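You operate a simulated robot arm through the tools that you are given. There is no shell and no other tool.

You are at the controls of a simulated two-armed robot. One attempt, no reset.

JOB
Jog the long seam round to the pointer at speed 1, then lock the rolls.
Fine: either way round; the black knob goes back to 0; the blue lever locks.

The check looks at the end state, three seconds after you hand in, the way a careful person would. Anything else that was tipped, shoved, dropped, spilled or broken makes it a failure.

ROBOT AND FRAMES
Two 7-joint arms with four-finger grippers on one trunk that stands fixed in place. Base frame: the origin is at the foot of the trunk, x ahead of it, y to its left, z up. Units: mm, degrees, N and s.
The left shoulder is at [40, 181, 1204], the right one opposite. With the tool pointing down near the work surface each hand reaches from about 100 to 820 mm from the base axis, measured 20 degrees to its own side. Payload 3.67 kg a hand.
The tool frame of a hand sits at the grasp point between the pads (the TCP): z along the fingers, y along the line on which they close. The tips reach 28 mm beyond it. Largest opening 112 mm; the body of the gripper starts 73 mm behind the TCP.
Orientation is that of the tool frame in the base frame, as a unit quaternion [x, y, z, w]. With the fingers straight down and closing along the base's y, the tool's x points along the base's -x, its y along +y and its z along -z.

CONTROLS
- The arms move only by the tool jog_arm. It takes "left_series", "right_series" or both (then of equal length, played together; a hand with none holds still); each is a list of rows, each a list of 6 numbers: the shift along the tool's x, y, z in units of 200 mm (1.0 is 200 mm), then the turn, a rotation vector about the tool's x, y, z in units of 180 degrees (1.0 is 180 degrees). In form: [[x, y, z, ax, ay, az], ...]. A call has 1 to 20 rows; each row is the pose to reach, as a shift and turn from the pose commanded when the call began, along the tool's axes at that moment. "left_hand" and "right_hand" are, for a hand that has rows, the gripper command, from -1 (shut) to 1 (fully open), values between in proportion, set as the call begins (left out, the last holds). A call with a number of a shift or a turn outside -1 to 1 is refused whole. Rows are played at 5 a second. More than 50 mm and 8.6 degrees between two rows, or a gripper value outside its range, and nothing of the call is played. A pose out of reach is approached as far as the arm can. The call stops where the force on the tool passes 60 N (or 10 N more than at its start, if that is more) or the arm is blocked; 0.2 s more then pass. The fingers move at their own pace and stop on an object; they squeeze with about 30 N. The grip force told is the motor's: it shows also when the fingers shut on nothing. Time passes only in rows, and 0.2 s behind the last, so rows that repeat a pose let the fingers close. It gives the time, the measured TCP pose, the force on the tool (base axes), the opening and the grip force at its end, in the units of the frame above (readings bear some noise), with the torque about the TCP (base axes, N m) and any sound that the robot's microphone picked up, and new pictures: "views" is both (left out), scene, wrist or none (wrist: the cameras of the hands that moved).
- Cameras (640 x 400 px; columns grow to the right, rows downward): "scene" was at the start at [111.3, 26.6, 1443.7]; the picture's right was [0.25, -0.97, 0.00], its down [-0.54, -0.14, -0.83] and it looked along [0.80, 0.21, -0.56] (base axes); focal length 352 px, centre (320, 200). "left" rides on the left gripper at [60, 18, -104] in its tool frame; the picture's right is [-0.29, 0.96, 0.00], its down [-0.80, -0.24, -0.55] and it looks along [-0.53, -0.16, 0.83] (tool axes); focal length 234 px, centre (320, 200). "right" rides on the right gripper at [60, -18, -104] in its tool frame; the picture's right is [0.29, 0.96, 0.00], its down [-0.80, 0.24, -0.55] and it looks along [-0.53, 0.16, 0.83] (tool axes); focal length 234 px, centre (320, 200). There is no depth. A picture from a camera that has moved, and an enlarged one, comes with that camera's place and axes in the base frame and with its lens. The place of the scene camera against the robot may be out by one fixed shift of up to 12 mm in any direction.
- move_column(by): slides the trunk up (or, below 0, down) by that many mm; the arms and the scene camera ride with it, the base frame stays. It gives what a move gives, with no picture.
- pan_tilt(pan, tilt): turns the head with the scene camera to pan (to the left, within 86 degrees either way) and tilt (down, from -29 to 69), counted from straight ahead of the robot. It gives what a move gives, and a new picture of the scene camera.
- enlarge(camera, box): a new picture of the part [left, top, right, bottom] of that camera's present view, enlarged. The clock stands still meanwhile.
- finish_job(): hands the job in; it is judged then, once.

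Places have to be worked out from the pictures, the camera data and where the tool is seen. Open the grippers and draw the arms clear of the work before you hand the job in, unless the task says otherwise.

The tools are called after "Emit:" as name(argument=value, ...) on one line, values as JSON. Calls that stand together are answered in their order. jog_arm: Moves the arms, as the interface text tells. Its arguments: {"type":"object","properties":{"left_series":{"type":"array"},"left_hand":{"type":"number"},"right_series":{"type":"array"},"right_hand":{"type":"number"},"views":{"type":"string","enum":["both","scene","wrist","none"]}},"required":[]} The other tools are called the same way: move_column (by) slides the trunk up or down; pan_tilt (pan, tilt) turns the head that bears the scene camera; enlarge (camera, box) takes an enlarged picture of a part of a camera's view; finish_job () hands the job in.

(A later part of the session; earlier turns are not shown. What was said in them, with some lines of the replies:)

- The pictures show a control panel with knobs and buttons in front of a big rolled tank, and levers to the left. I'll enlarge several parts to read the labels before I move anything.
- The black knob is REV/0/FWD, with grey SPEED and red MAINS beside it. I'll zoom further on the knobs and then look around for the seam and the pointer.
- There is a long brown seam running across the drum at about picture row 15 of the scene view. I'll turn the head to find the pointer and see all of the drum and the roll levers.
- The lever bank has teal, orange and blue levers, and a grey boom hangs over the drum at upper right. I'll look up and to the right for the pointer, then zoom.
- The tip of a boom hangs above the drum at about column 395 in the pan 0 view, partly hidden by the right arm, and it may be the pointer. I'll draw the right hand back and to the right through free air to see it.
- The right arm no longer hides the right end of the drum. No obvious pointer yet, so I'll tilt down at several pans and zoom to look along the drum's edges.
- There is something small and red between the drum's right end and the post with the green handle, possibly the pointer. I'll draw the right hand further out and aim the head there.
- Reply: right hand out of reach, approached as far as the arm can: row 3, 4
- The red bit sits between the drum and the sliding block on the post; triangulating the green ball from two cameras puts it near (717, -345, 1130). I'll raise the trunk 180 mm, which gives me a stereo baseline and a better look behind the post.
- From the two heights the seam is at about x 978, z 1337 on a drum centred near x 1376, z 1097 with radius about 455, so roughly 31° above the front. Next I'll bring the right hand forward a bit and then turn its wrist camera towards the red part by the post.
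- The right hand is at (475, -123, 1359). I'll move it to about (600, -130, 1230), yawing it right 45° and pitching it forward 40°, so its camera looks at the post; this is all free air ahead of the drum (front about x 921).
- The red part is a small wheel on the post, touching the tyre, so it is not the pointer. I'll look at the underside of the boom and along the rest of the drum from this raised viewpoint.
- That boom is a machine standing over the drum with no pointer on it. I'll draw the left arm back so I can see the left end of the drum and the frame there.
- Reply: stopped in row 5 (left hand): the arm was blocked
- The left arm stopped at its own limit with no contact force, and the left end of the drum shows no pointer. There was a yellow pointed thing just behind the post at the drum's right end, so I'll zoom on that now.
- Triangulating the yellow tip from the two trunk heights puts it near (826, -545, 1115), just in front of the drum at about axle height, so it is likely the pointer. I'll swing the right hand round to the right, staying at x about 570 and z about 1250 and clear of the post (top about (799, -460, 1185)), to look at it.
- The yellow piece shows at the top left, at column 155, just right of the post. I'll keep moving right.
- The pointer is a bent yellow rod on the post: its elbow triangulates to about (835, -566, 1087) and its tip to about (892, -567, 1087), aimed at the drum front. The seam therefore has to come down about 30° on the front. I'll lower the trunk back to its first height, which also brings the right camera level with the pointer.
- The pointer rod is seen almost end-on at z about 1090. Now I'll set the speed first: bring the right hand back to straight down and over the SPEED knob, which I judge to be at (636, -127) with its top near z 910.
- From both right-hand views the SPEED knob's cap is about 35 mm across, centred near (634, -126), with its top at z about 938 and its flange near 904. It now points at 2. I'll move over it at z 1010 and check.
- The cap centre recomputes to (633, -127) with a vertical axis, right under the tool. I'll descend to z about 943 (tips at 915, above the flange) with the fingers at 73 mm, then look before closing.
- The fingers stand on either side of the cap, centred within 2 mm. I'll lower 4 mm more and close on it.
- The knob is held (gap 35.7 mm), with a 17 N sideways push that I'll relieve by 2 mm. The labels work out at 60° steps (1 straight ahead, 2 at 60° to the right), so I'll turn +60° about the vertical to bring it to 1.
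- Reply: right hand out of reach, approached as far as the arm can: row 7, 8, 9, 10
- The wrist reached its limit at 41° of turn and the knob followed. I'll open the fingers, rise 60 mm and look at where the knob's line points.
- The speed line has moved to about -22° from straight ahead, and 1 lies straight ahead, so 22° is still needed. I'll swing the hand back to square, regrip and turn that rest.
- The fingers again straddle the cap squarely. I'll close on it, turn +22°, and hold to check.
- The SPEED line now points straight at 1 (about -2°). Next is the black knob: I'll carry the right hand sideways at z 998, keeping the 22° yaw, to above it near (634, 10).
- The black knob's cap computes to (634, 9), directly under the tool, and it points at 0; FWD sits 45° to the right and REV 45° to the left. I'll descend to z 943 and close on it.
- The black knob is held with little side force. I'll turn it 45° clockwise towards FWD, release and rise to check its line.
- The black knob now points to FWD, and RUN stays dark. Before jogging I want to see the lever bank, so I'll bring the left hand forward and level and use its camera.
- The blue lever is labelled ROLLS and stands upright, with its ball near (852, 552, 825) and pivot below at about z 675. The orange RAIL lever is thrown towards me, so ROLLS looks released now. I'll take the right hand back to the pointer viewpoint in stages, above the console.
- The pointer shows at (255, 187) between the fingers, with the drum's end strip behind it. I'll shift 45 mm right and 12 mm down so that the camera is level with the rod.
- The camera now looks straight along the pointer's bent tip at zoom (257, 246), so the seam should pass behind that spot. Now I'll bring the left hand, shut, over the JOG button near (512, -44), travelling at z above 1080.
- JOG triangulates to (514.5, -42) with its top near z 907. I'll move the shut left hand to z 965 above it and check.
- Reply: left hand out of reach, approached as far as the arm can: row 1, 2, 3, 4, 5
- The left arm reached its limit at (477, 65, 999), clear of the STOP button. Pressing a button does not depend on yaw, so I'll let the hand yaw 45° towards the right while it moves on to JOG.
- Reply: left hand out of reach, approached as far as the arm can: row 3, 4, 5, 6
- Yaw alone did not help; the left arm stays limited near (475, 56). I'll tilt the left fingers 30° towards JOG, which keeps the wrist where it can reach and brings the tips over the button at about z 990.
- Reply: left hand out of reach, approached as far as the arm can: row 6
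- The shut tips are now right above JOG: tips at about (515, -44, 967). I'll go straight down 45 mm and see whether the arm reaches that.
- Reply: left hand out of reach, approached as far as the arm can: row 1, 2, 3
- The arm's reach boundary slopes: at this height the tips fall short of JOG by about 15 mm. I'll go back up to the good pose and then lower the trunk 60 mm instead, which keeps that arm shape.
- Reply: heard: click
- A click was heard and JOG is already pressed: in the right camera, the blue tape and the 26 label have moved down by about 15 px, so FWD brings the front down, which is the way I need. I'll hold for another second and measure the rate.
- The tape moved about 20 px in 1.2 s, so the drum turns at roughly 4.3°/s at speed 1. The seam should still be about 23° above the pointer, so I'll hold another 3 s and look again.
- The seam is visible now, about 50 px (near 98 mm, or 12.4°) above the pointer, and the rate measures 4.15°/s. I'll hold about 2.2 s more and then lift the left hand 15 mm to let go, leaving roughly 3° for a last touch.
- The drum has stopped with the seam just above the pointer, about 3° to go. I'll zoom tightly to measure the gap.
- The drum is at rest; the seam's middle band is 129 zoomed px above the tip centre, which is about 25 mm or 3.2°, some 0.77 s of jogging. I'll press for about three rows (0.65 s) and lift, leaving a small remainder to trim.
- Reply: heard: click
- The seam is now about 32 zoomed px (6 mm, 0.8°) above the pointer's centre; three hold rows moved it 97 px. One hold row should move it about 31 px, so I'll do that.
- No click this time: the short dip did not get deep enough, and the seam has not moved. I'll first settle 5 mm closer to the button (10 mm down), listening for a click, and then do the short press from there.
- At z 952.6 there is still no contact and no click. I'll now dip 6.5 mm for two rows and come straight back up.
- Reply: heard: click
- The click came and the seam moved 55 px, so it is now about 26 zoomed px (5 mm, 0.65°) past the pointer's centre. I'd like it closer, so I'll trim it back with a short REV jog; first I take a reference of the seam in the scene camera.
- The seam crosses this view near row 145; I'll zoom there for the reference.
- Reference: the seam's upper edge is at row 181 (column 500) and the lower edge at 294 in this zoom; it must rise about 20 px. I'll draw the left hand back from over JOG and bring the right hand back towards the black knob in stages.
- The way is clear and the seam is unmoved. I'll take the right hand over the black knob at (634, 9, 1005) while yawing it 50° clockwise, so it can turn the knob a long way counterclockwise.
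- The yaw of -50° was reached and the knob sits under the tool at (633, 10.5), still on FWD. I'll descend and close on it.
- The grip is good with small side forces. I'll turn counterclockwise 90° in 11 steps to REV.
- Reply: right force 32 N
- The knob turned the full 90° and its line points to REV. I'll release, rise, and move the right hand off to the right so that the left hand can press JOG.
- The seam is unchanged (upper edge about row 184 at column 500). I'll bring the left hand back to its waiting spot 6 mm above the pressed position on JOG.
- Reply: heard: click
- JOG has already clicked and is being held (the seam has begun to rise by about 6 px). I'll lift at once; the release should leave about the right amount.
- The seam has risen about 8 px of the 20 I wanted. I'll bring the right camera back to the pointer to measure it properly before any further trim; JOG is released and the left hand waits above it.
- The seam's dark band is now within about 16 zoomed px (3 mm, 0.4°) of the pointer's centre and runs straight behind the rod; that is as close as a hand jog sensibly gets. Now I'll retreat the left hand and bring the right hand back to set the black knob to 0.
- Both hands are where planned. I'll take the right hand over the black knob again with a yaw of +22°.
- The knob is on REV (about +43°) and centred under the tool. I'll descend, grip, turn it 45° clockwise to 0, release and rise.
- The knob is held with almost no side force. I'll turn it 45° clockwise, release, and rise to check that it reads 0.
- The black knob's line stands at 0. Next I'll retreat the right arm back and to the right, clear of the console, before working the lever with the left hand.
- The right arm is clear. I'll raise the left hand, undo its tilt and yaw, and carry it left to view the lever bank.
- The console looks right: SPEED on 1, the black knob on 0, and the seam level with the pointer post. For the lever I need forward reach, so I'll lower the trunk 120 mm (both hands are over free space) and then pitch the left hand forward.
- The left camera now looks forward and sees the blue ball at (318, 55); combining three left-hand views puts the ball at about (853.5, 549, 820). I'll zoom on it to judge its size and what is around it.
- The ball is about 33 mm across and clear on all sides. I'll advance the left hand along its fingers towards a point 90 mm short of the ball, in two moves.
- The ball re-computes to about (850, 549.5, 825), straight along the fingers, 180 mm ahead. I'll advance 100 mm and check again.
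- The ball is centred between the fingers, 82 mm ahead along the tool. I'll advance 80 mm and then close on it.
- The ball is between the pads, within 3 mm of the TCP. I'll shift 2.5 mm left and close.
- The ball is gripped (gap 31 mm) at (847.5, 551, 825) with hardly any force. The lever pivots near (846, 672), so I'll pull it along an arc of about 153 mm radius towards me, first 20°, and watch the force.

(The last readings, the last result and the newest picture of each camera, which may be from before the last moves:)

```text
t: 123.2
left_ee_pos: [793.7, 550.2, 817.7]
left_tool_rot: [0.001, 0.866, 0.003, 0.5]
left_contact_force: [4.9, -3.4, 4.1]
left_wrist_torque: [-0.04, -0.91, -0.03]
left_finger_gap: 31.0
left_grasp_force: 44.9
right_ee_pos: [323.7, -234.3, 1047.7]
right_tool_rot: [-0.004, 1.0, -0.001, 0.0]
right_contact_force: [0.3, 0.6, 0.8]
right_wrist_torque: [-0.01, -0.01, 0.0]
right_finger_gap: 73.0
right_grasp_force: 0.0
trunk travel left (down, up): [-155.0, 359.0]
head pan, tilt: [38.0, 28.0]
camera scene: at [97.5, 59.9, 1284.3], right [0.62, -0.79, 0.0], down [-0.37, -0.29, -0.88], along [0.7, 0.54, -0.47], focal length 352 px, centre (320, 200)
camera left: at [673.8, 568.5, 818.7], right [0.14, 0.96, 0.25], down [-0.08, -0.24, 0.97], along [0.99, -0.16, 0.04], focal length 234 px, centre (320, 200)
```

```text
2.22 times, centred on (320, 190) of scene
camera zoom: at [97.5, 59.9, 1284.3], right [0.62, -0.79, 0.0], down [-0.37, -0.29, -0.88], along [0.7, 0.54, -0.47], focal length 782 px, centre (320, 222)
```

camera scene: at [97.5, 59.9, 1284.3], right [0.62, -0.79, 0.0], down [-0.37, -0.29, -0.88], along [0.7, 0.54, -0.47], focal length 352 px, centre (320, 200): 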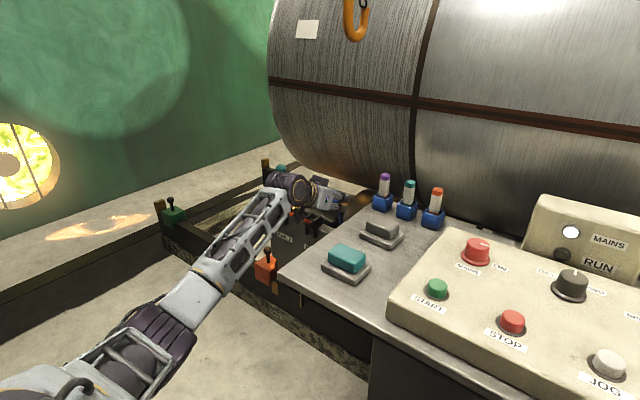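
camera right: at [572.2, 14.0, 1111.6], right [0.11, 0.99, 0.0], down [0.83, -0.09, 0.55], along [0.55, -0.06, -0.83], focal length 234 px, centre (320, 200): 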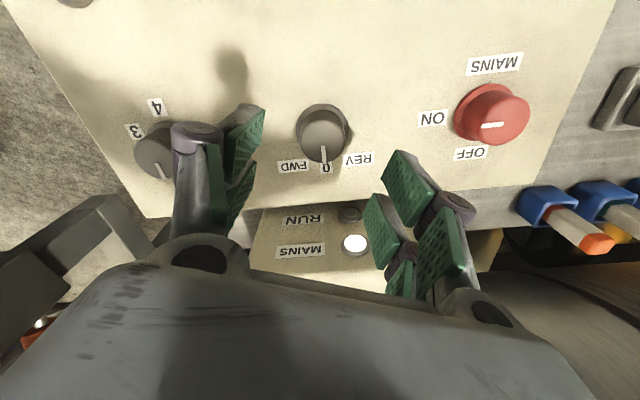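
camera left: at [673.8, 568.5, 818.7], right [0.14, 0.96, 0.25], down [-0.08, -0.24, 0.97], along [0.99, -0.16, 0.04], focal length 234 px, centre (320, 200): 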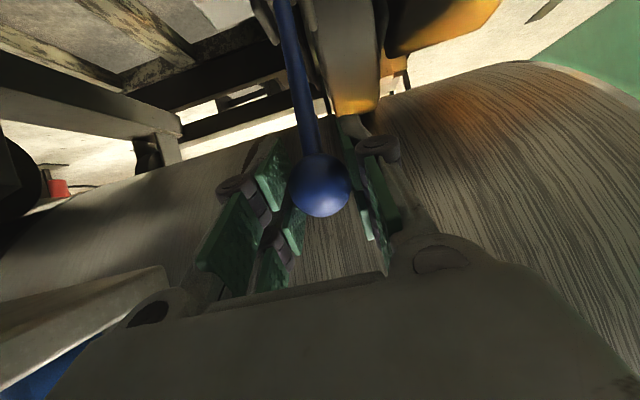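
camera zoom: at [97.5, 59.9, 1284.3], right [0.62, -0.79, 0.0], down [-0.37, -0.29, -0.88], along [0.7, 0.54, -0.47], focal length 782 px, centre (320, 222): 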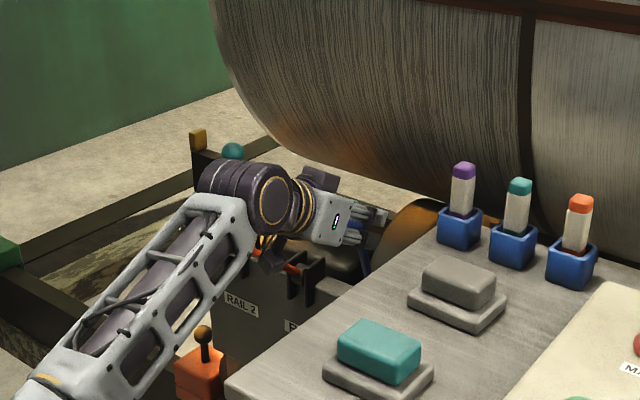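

The lever follows with only about 5 N. I'll continue the pull along the arc to about 55°, where the orange one rests; the call stops by itself if the lever meets its stop.

Emit:
jog_arm(left_series=[[0.0531, 0, -0.0408, 0, 0, 0], [0.1094, 0, -0.0765, 0, 0, 0], [0.1689, 0, -0.1075, 0, 0, 0], [0.2304, 0, -0.1325, 0, 0, 0], [0.2939, 0, -0.153, 0, 0, 0]], views="both")

Emit:
enlarge(camera="scene", box=[200, 100, 440, 280])

```text
t: 124.4
left_ee_pos: [737.4, 549.5, 784.6]
left_tool_rot: [0.001, 0.865, 0.003, 0.502]
left_contact_force: [-5.8, -4.0, 12.0]
left_wrist_torque: [0.07, -0.91, -0.06]
left_finger_gap: 31.0
left_grasp_force: 45.3
right_ee_pos: [322.5, -235.2, 1047.9]
right_tool_rot: [-0.004, 1.0, 0.0, 0.001]
right_contact_force: [-0.2, -0.2, 0.2]
right_wrist_torque: [-0.04, 0.0, 0.0]
right_finger_gap: 72.7
right_grasp_force: 0.0
trunk travel left (down, up): [-155.0, 359.0]
head pan, tilt: [38.0, 28.0]
camera scene: at [95.3, 59.3, 1284.6], right [0.62, -0.79, 0.0], down [-0.37, -0.29, -0.88], along [0.7, 0.54, -0.47], focal length 352 px, centre (320, 200)
camera left: at [617.4, 568.3, 784.8], right [0.14, 0.96, 0.26], down [-0.08, -0.25, 0.97], along [0.99, -0.16, 0.05], focal length 234 px, centre (320, 200)
```

scene: 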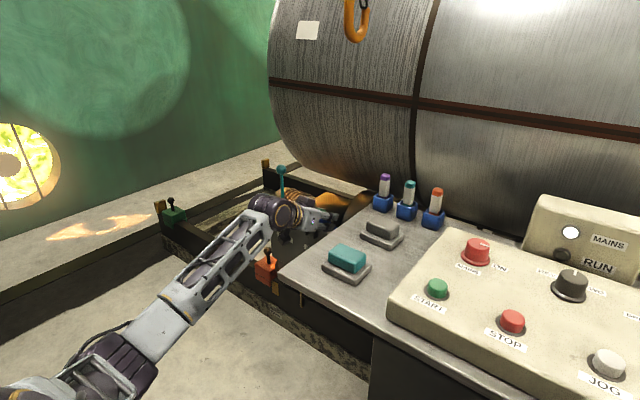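
left: 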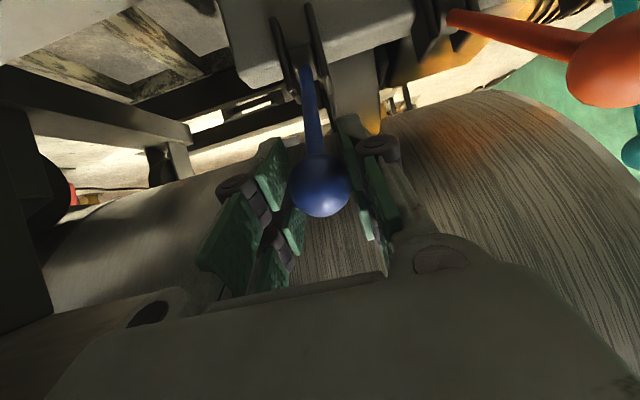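

```text
2.22 times, centred on (320, 190) of scene
camera zoom: at [95.3, 59.3, 1284.6], right [0.62, -0.79, 0.0], down [-0.37, -0.29, -0.88], along [0.7, 0.54, -0.47], focal length 782 px, centre (320, 222)
```

zoom: 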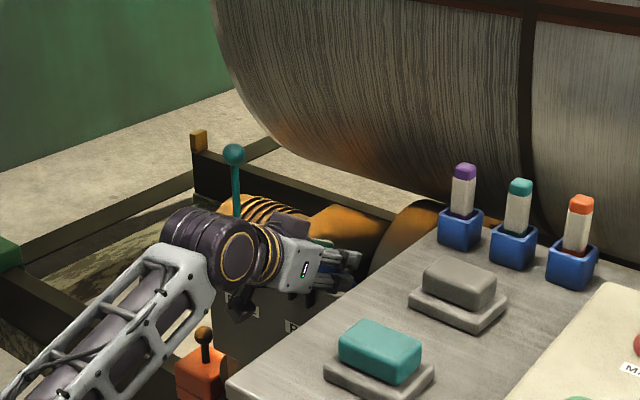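

The blue lever is at about 43° and the orange one beside it rests at about 52°. I'll pull on to 55°.

Emit:
jog_arm(left_series=[[0.033, 0, -0.008, 0, 0, 0], [0.0655, 0, -0.0145, 0, 0, 0], [0.098, 0, -0.019, 0, 0, 0], [0.131, 0, -0.023, 0, 0, 0], [0.131, 0, -0.023, 0, 0, 0]], views="wrist")

Emit:
enlarge(camera="left", box=[200, 0, 640, 240])

```text
t: 125.6
left_ee_pos: [724.3, 549.3, 768.9]
left_tool_rot: [0.0, 0.863, 0.004, 0.505]
left_contact_force: [31.1, -1.8, 28.0]
left_wrist_torque: [0.02, 0.23, -0.08]
left_finger_gap: 30.5
left_grasp_force: 45.4
right_ee_pos: [323.7, -236.0, 1047.8]
right_tool_rot: [-0.004, 1.0, 0.0, 0.0]
right_contact_force: [-0.2, 0.0, -0.6]
right_wrist_torque: [0.01, 0.01, -0.01]
right_finger_gap: 72.9
right_grasp_force: 0.0
trunk travel left (down, up): [-155.0, 359.0]
head pan, tilt: [38.0, 28.0]
camera left: at [603.9, 568.3, 767.4], right [0.14, 0.96, 0.26], down [-0.09, -0.25, 0.96], along [0.99, -0.16, 0.05], focal length 234 px, centre (320, 200)
```

left: 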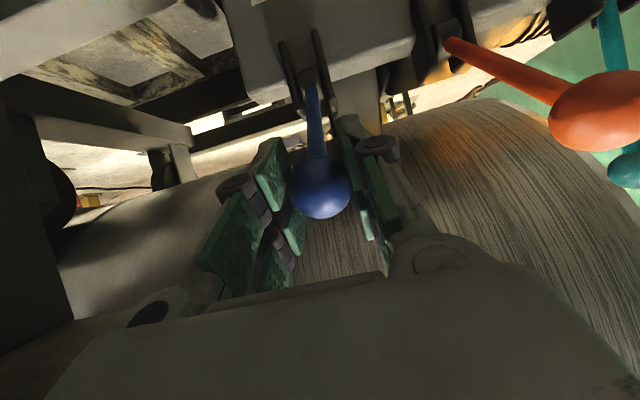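

```text
1.45 times, centred on (420, 120) of left
camera zoom: at [603.9, 568.3, 767.4], right [0.14, 0.96, 0.26], down [-0.09, -0.25, 0.96], along [0.99, -0.16, 0.05], focal length 341 px, centre (174, 316)
```

zoom: 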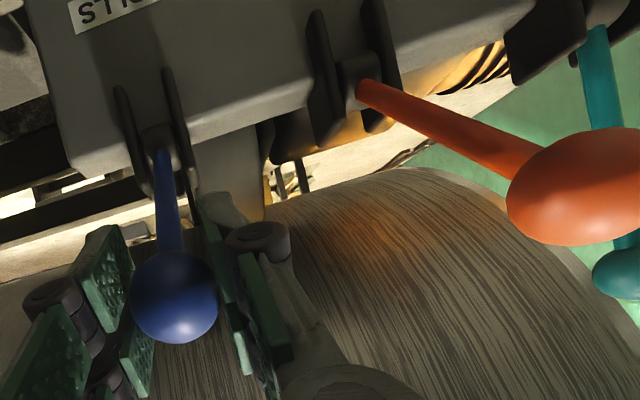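

The lever has met its stop at the same angle as the orange one (the pull now reads about 42 N with no more travel). I'll open the fingers and back straight out along the tool.

Emit:
jog_arm(left_series=[[-0.03, 0, 0.006, 0, 0, 0], [-0.03, 0, 0.006, 0, 0, 0], [-0.03, 0, 0.006, 0, 0, 0], [-0.03, 0, -0.15, 0, 0, 0], [-0.03, 0, -0.35, 0, 0, 0], [-0.03, 0, -0.55, 0, 0, 0]], left_hand=0.2, views="both")

Emit:
enlarge(camera="left", box=[200, 0, 640, 240])

```text
t: 127.0
left_ee_pos: [628.9, 548.6, 823.3]
left_tool_rot: [-0.001, 0.866, 0.003, 0.5]
left_contact_force: [-0.6, -0.4, 0.6]
left_wrist_torque: [0.02, 0.05, -0.02]
left_finger_gap: 67.4
left_grasp_force: 0.1
right_ee_pos: [323.9, -234.3, 1047.6]
right_tool_rot: [-0.004, 1.0, -0.002, 0.002]
right_contact_force: [0.6, -0.4, -0.2]
right_wrist_torque: [0.03, -0.05, 0.01]
right_finger_gap: 72.5
right_grasp_force: 0.0
trunk travel left (down, up): [-155.0, 359.0]
head pan, tilt: [38.0, 28.0]
camera scene: at [96.4, 60.1, 1284.4], right [0.62, -0.79, 0.0], down [-0.37, -0.29, -0.88], along [0.7, 0.54, -0.47], focal length 352 px, centre (320, 200)
camera left: at [508.2, 566.6, 822.9], right [0.14, 0.96, 0.25], down [-0.08, -0.24, 0.97], along [0.99, -0.16, 0.04], focal length 234 px, centre (320, 200)
```

scene: 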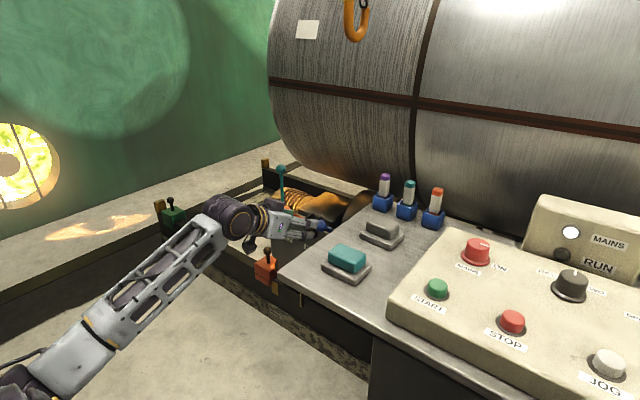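
left: 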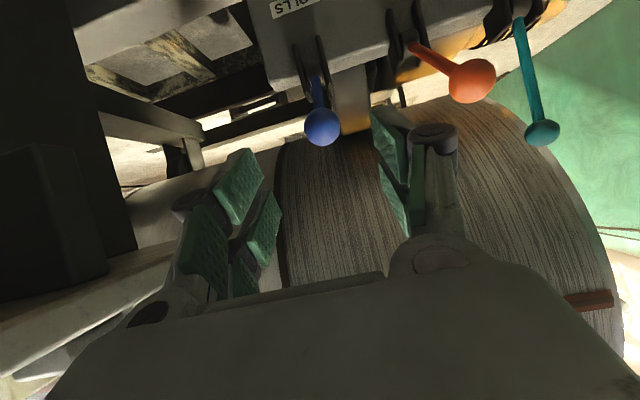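

```text
1.45 times, centred on (420, 120) of left
camera zoom: at [508.2, 566.6, 822.9], right [0.14, 0.96, 0.25], down [-0.08, -0.24, 0.97], along [0.99, -0.16, 0.04], focal length 341 px, centre (174, 316)
```

zoom: 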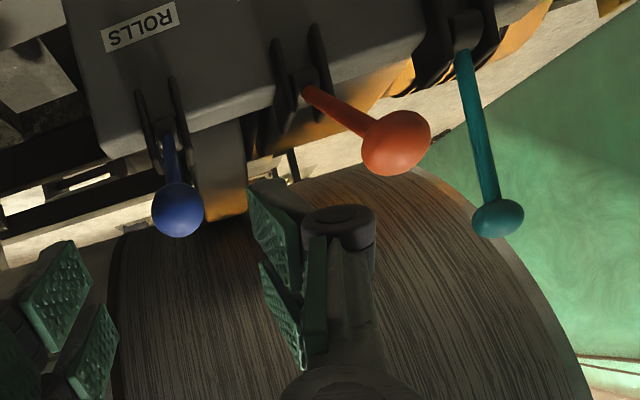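

The blue ROLLS lever stays thrown, level with the orange one, ball at about (728, 550, 768). I'll withdraw the left hand further back and up, then raise the trunk to check the seam again.

Emit:
jog_arm(left_series=[[-0.05, 0, -0.18, 0, 0, 0], [-0.1, 0, -0.36, 0, 0, 0], [-0.15, 0, -0.54, 0, 0, 0], [-0.2, 0, -0.72, 0, 0, 0], [-0.25, 0, -0.9, 0, 0, 0]], views="none")

Emit:
move_column(by=170)

Emit:
pan_tilt(pan=10, tilt=34)

```text
t: 128.2
left_ee_pos: [496.2, 549.6, 953.7]
left_tool_rot: [0.0, 0.866, 0.003, 0.5]
left_contact_force: [0.6, 0.0, 0.3]
left_wrist_torque: [0.02, 0.03, 0.02]
left_finger_gap: 67.3
left_grasp_force: 0.0
right_ee_pos: [324.0, -235.3, 1048.0]
right_tool_rot: [-0.004, 1.0, 0.001, 0.0]
right_contact_force: [0.3, -0.6, 0.9]
right_wrist_torque: [0.0, 0.02, 0.01]
right_finger_gap: 73.0
right_grasp_force: 0.0
trunk travel left (down, up): [-155.0, 359.0]
head pan, tilt: [38.0, 28.0]
```

```text
t: 130.1
left_ee_pos: [498.3, 550.2, 1121.4]
left_tool_rot: [0.0, 0.866, 0.003, 0.5]
left_contact_force: [0.4, -0.9, 0.0]
left_wrist_torque: [-0.04, -0.01, 0.05]
left_finger_gap: 67.0
left_grasp_force: 0.0
right_ee_pos: [323.9, -234.7, 1216.4]
right_tool_rot: [-0.004, 1.0, 0.0, 0.0]
right_contact_force: [0.1, 0.5, -0.1]
right_wrist_torque: [-0.01, 0.0, -0.03]
right_finger_gap: 72.5
right_grasp_force: 0.0
trunk travel left (down, up): [-325.0, 189.0]
head pan, tilt: [38.0, 28.0]
```

```text
t: 131.1
left_ee_pos: [497.3, 550.0, 1122.1]
left_tool_rot: [0.0, 0.866, 0.003, 0.5]
left_contact_force: [0.5, -0.2, -0.9]
left_wrist_torque: [0.02, 0.0, -0.04]
left_finger_gap: 67.1
left_grasp_force: 0.0
right_ee_pos: [323.8, -234.5, 1216.8]
right_tool_rot: [-0.005, 1.0, 0.0, -0.001]
right_contact_force: [0.1, 1.0, 0.4]
right_wrist_torque: [-0.02, -0.02, 0.01]
right_finger_gap: 73.0
right_grasp_force: 0.1
trunk travel left (down, up): [-325.0, 189.0]
head pan, tilt: [10.0, 34.0]
camera scene: at [112.8, 19.8, 1444.1], right [0.17, -0.98, 0.0], down [-0.55, -0.1, -0.83], along [0.82, 0.14, -0.56], focal length 352 px, centre (320, 200)
```

scene: 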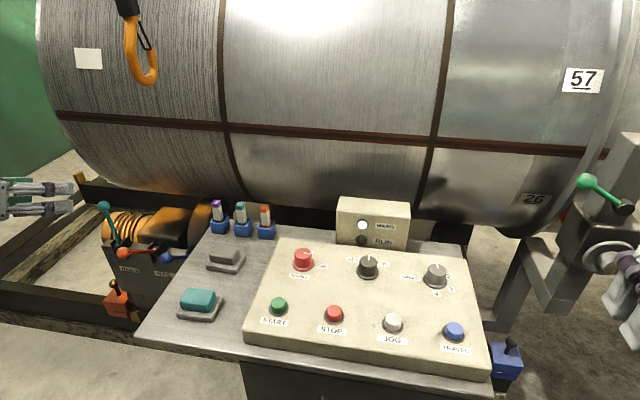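

The blue lever lies down beside the orange one, RUN is dark, and pens, pads and handles stand as before. I'll zoom to confirm the knobs and levers, and then take one last look at the pointer with the right camera.

Emit:
enlarge(camera="scene", box=[80, 180, 280, 320])

Emit:
enlarge(camera="scene", box=[270, 190, 490, 350])

Emit:
jog_arm(right_series=[[-0.19, -0.08, 0.06, 0, 0, 0], [-0.38, -0.16, 0.12, 0, 0, 0], [-0.57, -0.24, 0.18, 0, 0, 0], [-0.76, -0.32, 0.24, 0, 0, 0], [-0.95, -0.4, 0.3, 0, 0, 0]], right_hand=1, views="none")

Emit:
jog_arm(right_series=[[-0.034, -0.139, 0.043, 0, -0.0437, 0], [-0.069, -0.279, 0.086, 0, -0.0873, 0], [-0.103, -0.418, 0.129, 0, -0.131, 0], [-0.137, -0.557, 0.171, 0, -0.1746, 0], [-0.171, -0.696, 0.214, 0, -0.2183, 0], [-0.206, -0.836, 0.257, 0, -0.2619, 0], [-0.24, -0.975, 0.3, 0, -0.3056, 0]], views="wrist")

```text
2.86 times, centred on (180, 250) of scene
camera zoom: at [112.8, 19.8, 1444.1], right [0.17, -0.98, 0.0], down [-0.55, -0.1, -0.83], along [0.82, 0.14, -0.56], focal length 1006 px, centre (720, 57)
```

zoom: 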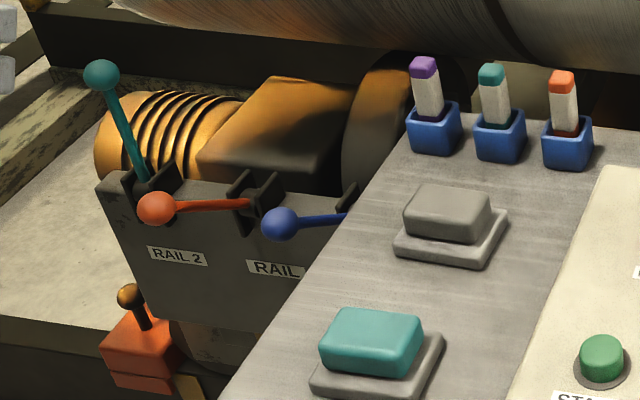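

```text
2.50 times, centred on (380, 270) of scene
camera zoom: at [112.8, 19.8, 1444.1], right [0.17, -0.98, 0.0], down [-0.55, -0.1, -0.83], along [0.82, 0.14, -0.56], focal length 880 px, centre (170, 25)
```

zoom: 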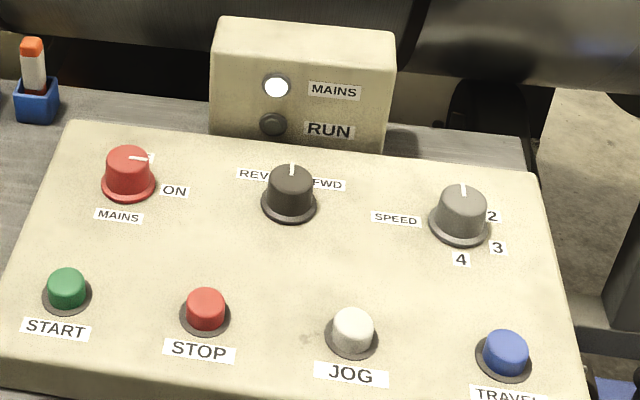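

```text
t: 132.3
left_ee_pos: [498.7, 549.0, 1121.0]
left_tool_rot: [0.0, 0.866, 0.002, 0.499]
left_contact_force: [-0.1, 0.6, 0.2]
left_wrist_torque: [-0.01, 0.0, -0.02]
left_finger_gap: 67.4
left_grasp_force: 0.1
right_ee_pos: [513.3, -310.8, 1154.3]
right_tool_rot: [-0.004, 1.0, 0.001, -0.001]
right_contact_force: [0.7, -0.3, 0.1]
right_wrist_torque: [0.0, 0.03, 0.02]
right_finger_gap: 112.0
right_grasp_force: 0.1
trunk travel left (down, up): [-325.0, 189.0]
head pan, tilt: [10.0, 34.0]
```

```text
t: 133.9
left_ee_pos: [496.3, 549.5, 1122.2]
left_tool_rot: [-0.001, 0.866, 0.004, 0.5]
left_contact_force: [0.0, -0.2, 0.0]
left_wrist_torque: [-0.03, -0.03, 0.0]
left_finger_gap: 67.1
left_grasp_force: 0.1
right_ee_pos: [561.8, -507.0, 1094.1]
right_tool_rot: [-0.004, 0.887, 0.002, 0.462]
right_contact_force: [-0.1, -0.4, 0.2]
right_wrist_torque: [0.01, 0.04, 0.02]
right_finger_gap: 112.1
right_grasp_force: 0.1
trunk travel left (down, up): [-325.0, 189.0]
head pan, tilt: [10.0, 34.0]
camera right: at [442.5, -526.8, 1105.1], right [-0.17, 0.96, -0.24], down [0.0, 0.24, 0.97], along [0.98, 0.17, -0.04], focal length 234 px, centre (320, 200)
```

right: 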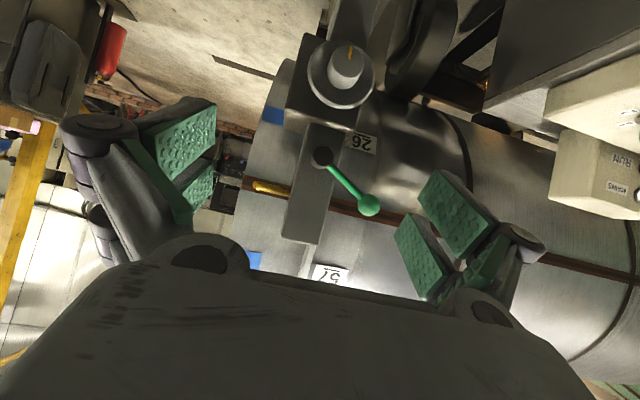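

Emit:
jog_arm(right_series=[[0.025, -0.112, 0.017, 0, 0, 0], [0.051, -0.21, 0.036, 0, 0, 0], [0.051, -0.21, 0.036, 0, 0, 0]], views="wrist")

Emit:
enlarge(camera="right", box=[255, 185, 319, 225])

```text
t: 134.7
left_ee_pos: [497.3, 550.1, 1121.9]
left_tool_rot: [0.0, 0.866, 0.003, 0.5]
left_contact_force: [0.1, 0.7, -0.2]
left_wrist_torque: [-0.03, 0.01, 0.01]
left_finger_gap: 67.0
left_grasp_force: 0.0
right_ee_pos: [561.5, -550.1, 1080.6]
right_tool_rot: [-0.005, 0.886, 0.002, 0.463]
right_contact_force: [-0.3, -0.7, 0.2]
right_wrist_torque: [-0.01, -0.01, -0.03]
right_finger_gap: 111.9
right_grasp_force: 0.0
trunk travel left (down, up): [-325.0, 189.0]
head pan, tilt: [10.0, 34.0]
camera right: at [443.0, -569.3, 1092.3], right [-0.17, 0.96, -0.24], down [0.0, 0.24, 0.97], along [0.98, 0.17, -0.04], focal length 234 px, centre (320, 200)
```

right: 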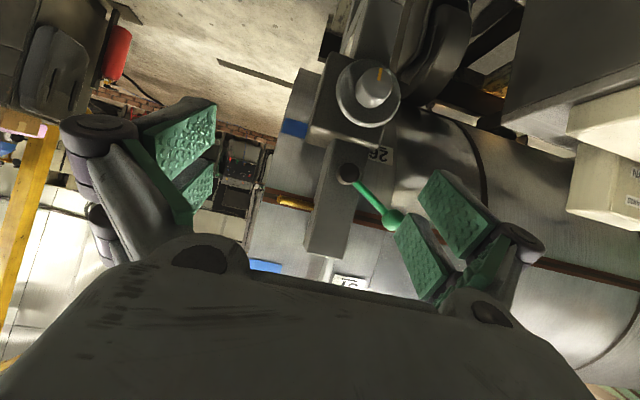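

```text
10.00 times, centred on (287, 205) of right
camera zoom: at [443.0, -569.3, 1092.3], right [-0.17, 0.96, -0.24], down [0.0, 0.24, 0.97], along [0.98, 0.17, -0.04], focal length 2342 px, centre (650, 150)
```

zoom: 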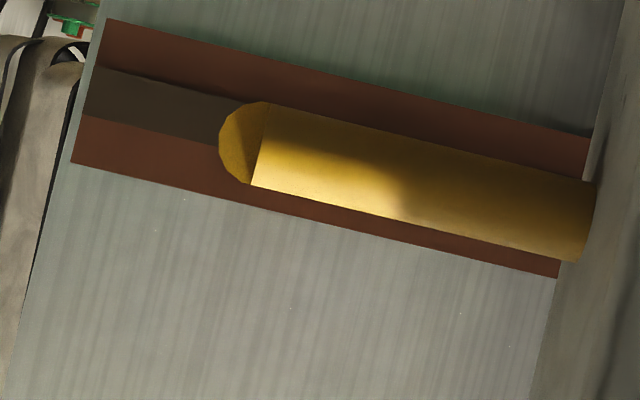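

The seam still sits behind the pointer, unmoved by the locking. Now I'll draw both arms clear: right hand back the way it came, left hand back and level, with both grippers open.

Emit:
jog_arm(right_series=[[-0.005, 0.139, -0.03, 0, 0.0437, 0], [-0.011, 0.279, -0.06, 0, 0.0873, 0], [-0.016, 0.418, -0.09, 0, 0.131, 0], [-0.021, 0.557, -0.12, 0, 0.1746, 0], [-0.026, 0.696, -0.15, 0, 0.2183, 0], [-0.032, 0.836, -0.18, 0, 0.2619, 0], [-0.037, 0.975, -0.209, 0, 0.3056, 0]], right_hand=1, views="none")

Emit:
jog_arm(right_series=[[0.19, 0.1, -0.06, 0, 0, 0], [0.38, 0.2, -0.12, 0, 0, 0], [0.57, 0.3, -0.18, 0, 0, 0], [0.76, 0.4, -0.24, 0, 0, 0], [0.95, 0.5, -0.3, 0, 0, 0]], views="none")

Emit:
jog_arm(left_series=[[0.005, -0.05, -0.084, 0, 0.0417, 0], [0.01, -0.1, -0.168, 0, 0.0833, 0], [0.015, -0.15, -0.251, 0, 0.125, 0], [0.02, -0.2, -0.335, 0, 0.1667, 0], [0.025, -0.25, -0.419, 0, 0.2083, 0], [0.03, -0.3, -0.503, 0, 0.25, 0], [0.035, -0.35, -0.586, 0, 0.2917, 0], [0.04, -0.4, -0.67, 0, 0.3333, 0]], left_hand=1, views="both")

```text
t: 136.3
left_ee_pos: [497.4, 551.1, 1122.5]
left_tool_rot: [0.0, 0.866, 0.003, 0.5]
left_contact_force: [0.3, 0.1, 0.3]
left_wrist_torque: [-0.01, 0.01, 0.0]
left_finger_gap: 67.3
left_grasp_force: 0.0
right_ee_pos: [532.2, -354.9, 1114.9]
right_tool_rot: [-0.004, 1.0, 0.0, 0.0]
right_contact_force: [0.1, 1.0, -0.1]
right_wrist_torque: [-0.03, 0.01, -0.03]
right_finger_gap: 112.0
right_grasp_force: 0.0
trunk travel left (down, up): [-325.0, 189.0]
head pan, tilt: [10.0, 34.0]
```

```text
t: 137.5
left_ee_pos: [496.9, 550.0, 1121.4]
left_tool_rot: [0.0, 0.866, 0.002, 0.501]
left_contact_force: [0.3, 0.2, -0.1]
left_wrist_torque: [-0.01, -0.02, 0.0]
left_finger_gap: 67.4
left_grasp_force: 0.1
right_ee_pos: [340.5, -253.2, 1173.6]
right_tool_rot: [-0.004, 1.0, -0.001, 0.001]
right_contact_force: [0.0, 0.2, -0.6]
right_wrist_torque: [-0.02, 0.01, 0.03]
right_finger_gap: 112.3
right_grasp_force: 0.0
trunk travel left (down, up): [-325.0, 189.0]
head pan, tilt: [10.0, 34.0]
```

```text
t: 139.3
left_ee_pos: [386.0, 478.3, 1176.7]
left_tool_rot: [-0.004, 0.999, 0.004, 0.05]
left_contact_force: [0.2, 0.2, -4.3]
left_wrist_torque: [-0.02, 0.06, 0.01]
left_finger_gap: 111.8
left_grasp_force: 0.0
left hand out of reach, approached as far as the arm can: row 8
right_ee_pos: [340.5, -255.1, 1172.9]
right_tool_rot: [-0.003, 1.0, 0.0, 0.001]
right_contact_force: [-0.2, 0.1, 0.9]
right_wrist_torque: [0.01, -0.02, -0.03]
right_finger_gap: 111.8
right_grasp_force: 0.0
trunk travel left (down, up): [-325.0, 189.0]
head pan, tilt: [10.0, 34.0]
camera scene: at [111.8, 19.0, 1444.0], right [0.17, -0.98, 0.0], down [-0.55, -0.1, -0.83], along [0.82, 0.14, -0.56], focal length 352 px, centre (320, 200)
camera left: at [316.3, 495.5, 1274.7], right [0.28, 0.96, 0.03], down [0.74, -0.24, 0.63], along [0.61, -0.15, -0.78], focal length 234 px, centre (320, 200)
```

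scene: 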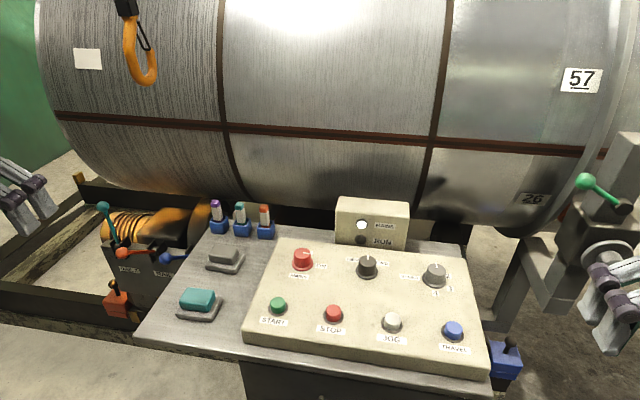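
left: 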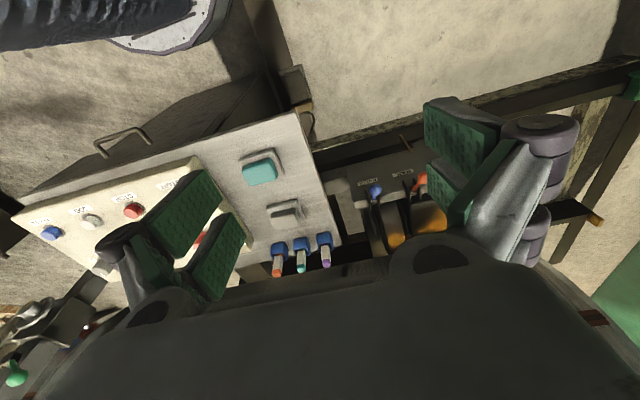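

The seam is at the pointer, SPEED is on 1, the black knob is on 0, the blue ROLLS lever is down, and nothing else has moved. Both arms are clear with grippers open, so I'm handing the job in.

Emit:
finish_job()

```text
The job is handed in.
```

I jogged the long seam round to the yellow pointer at speed 1, and the rolls are locked. I handed the job in, and no verdict has come back yet.

- **Seam:** its centre stopped about 3 mm (0.4°) past the pointer's centre. I jogged forward, overshot by about 5 mm, then trimmed back with a short reverse jog. Locking the rolls did not move it.
- **Knobs:** SPEED is on 1, where it was on 2 at the start. The black knob is back on 0, and the RUN light is off.
- **Lock:** the blue ROLLS lever is pulled down to its stop, at the same angle as the orange rail lever beside it. I felt the stop but heard no click, and I didn't test whether the rolls are held.
- **Everything else:** in the last pictures, nothing else on the console or around the drum looked moved. Both arms are clear of the work with the grippers open.
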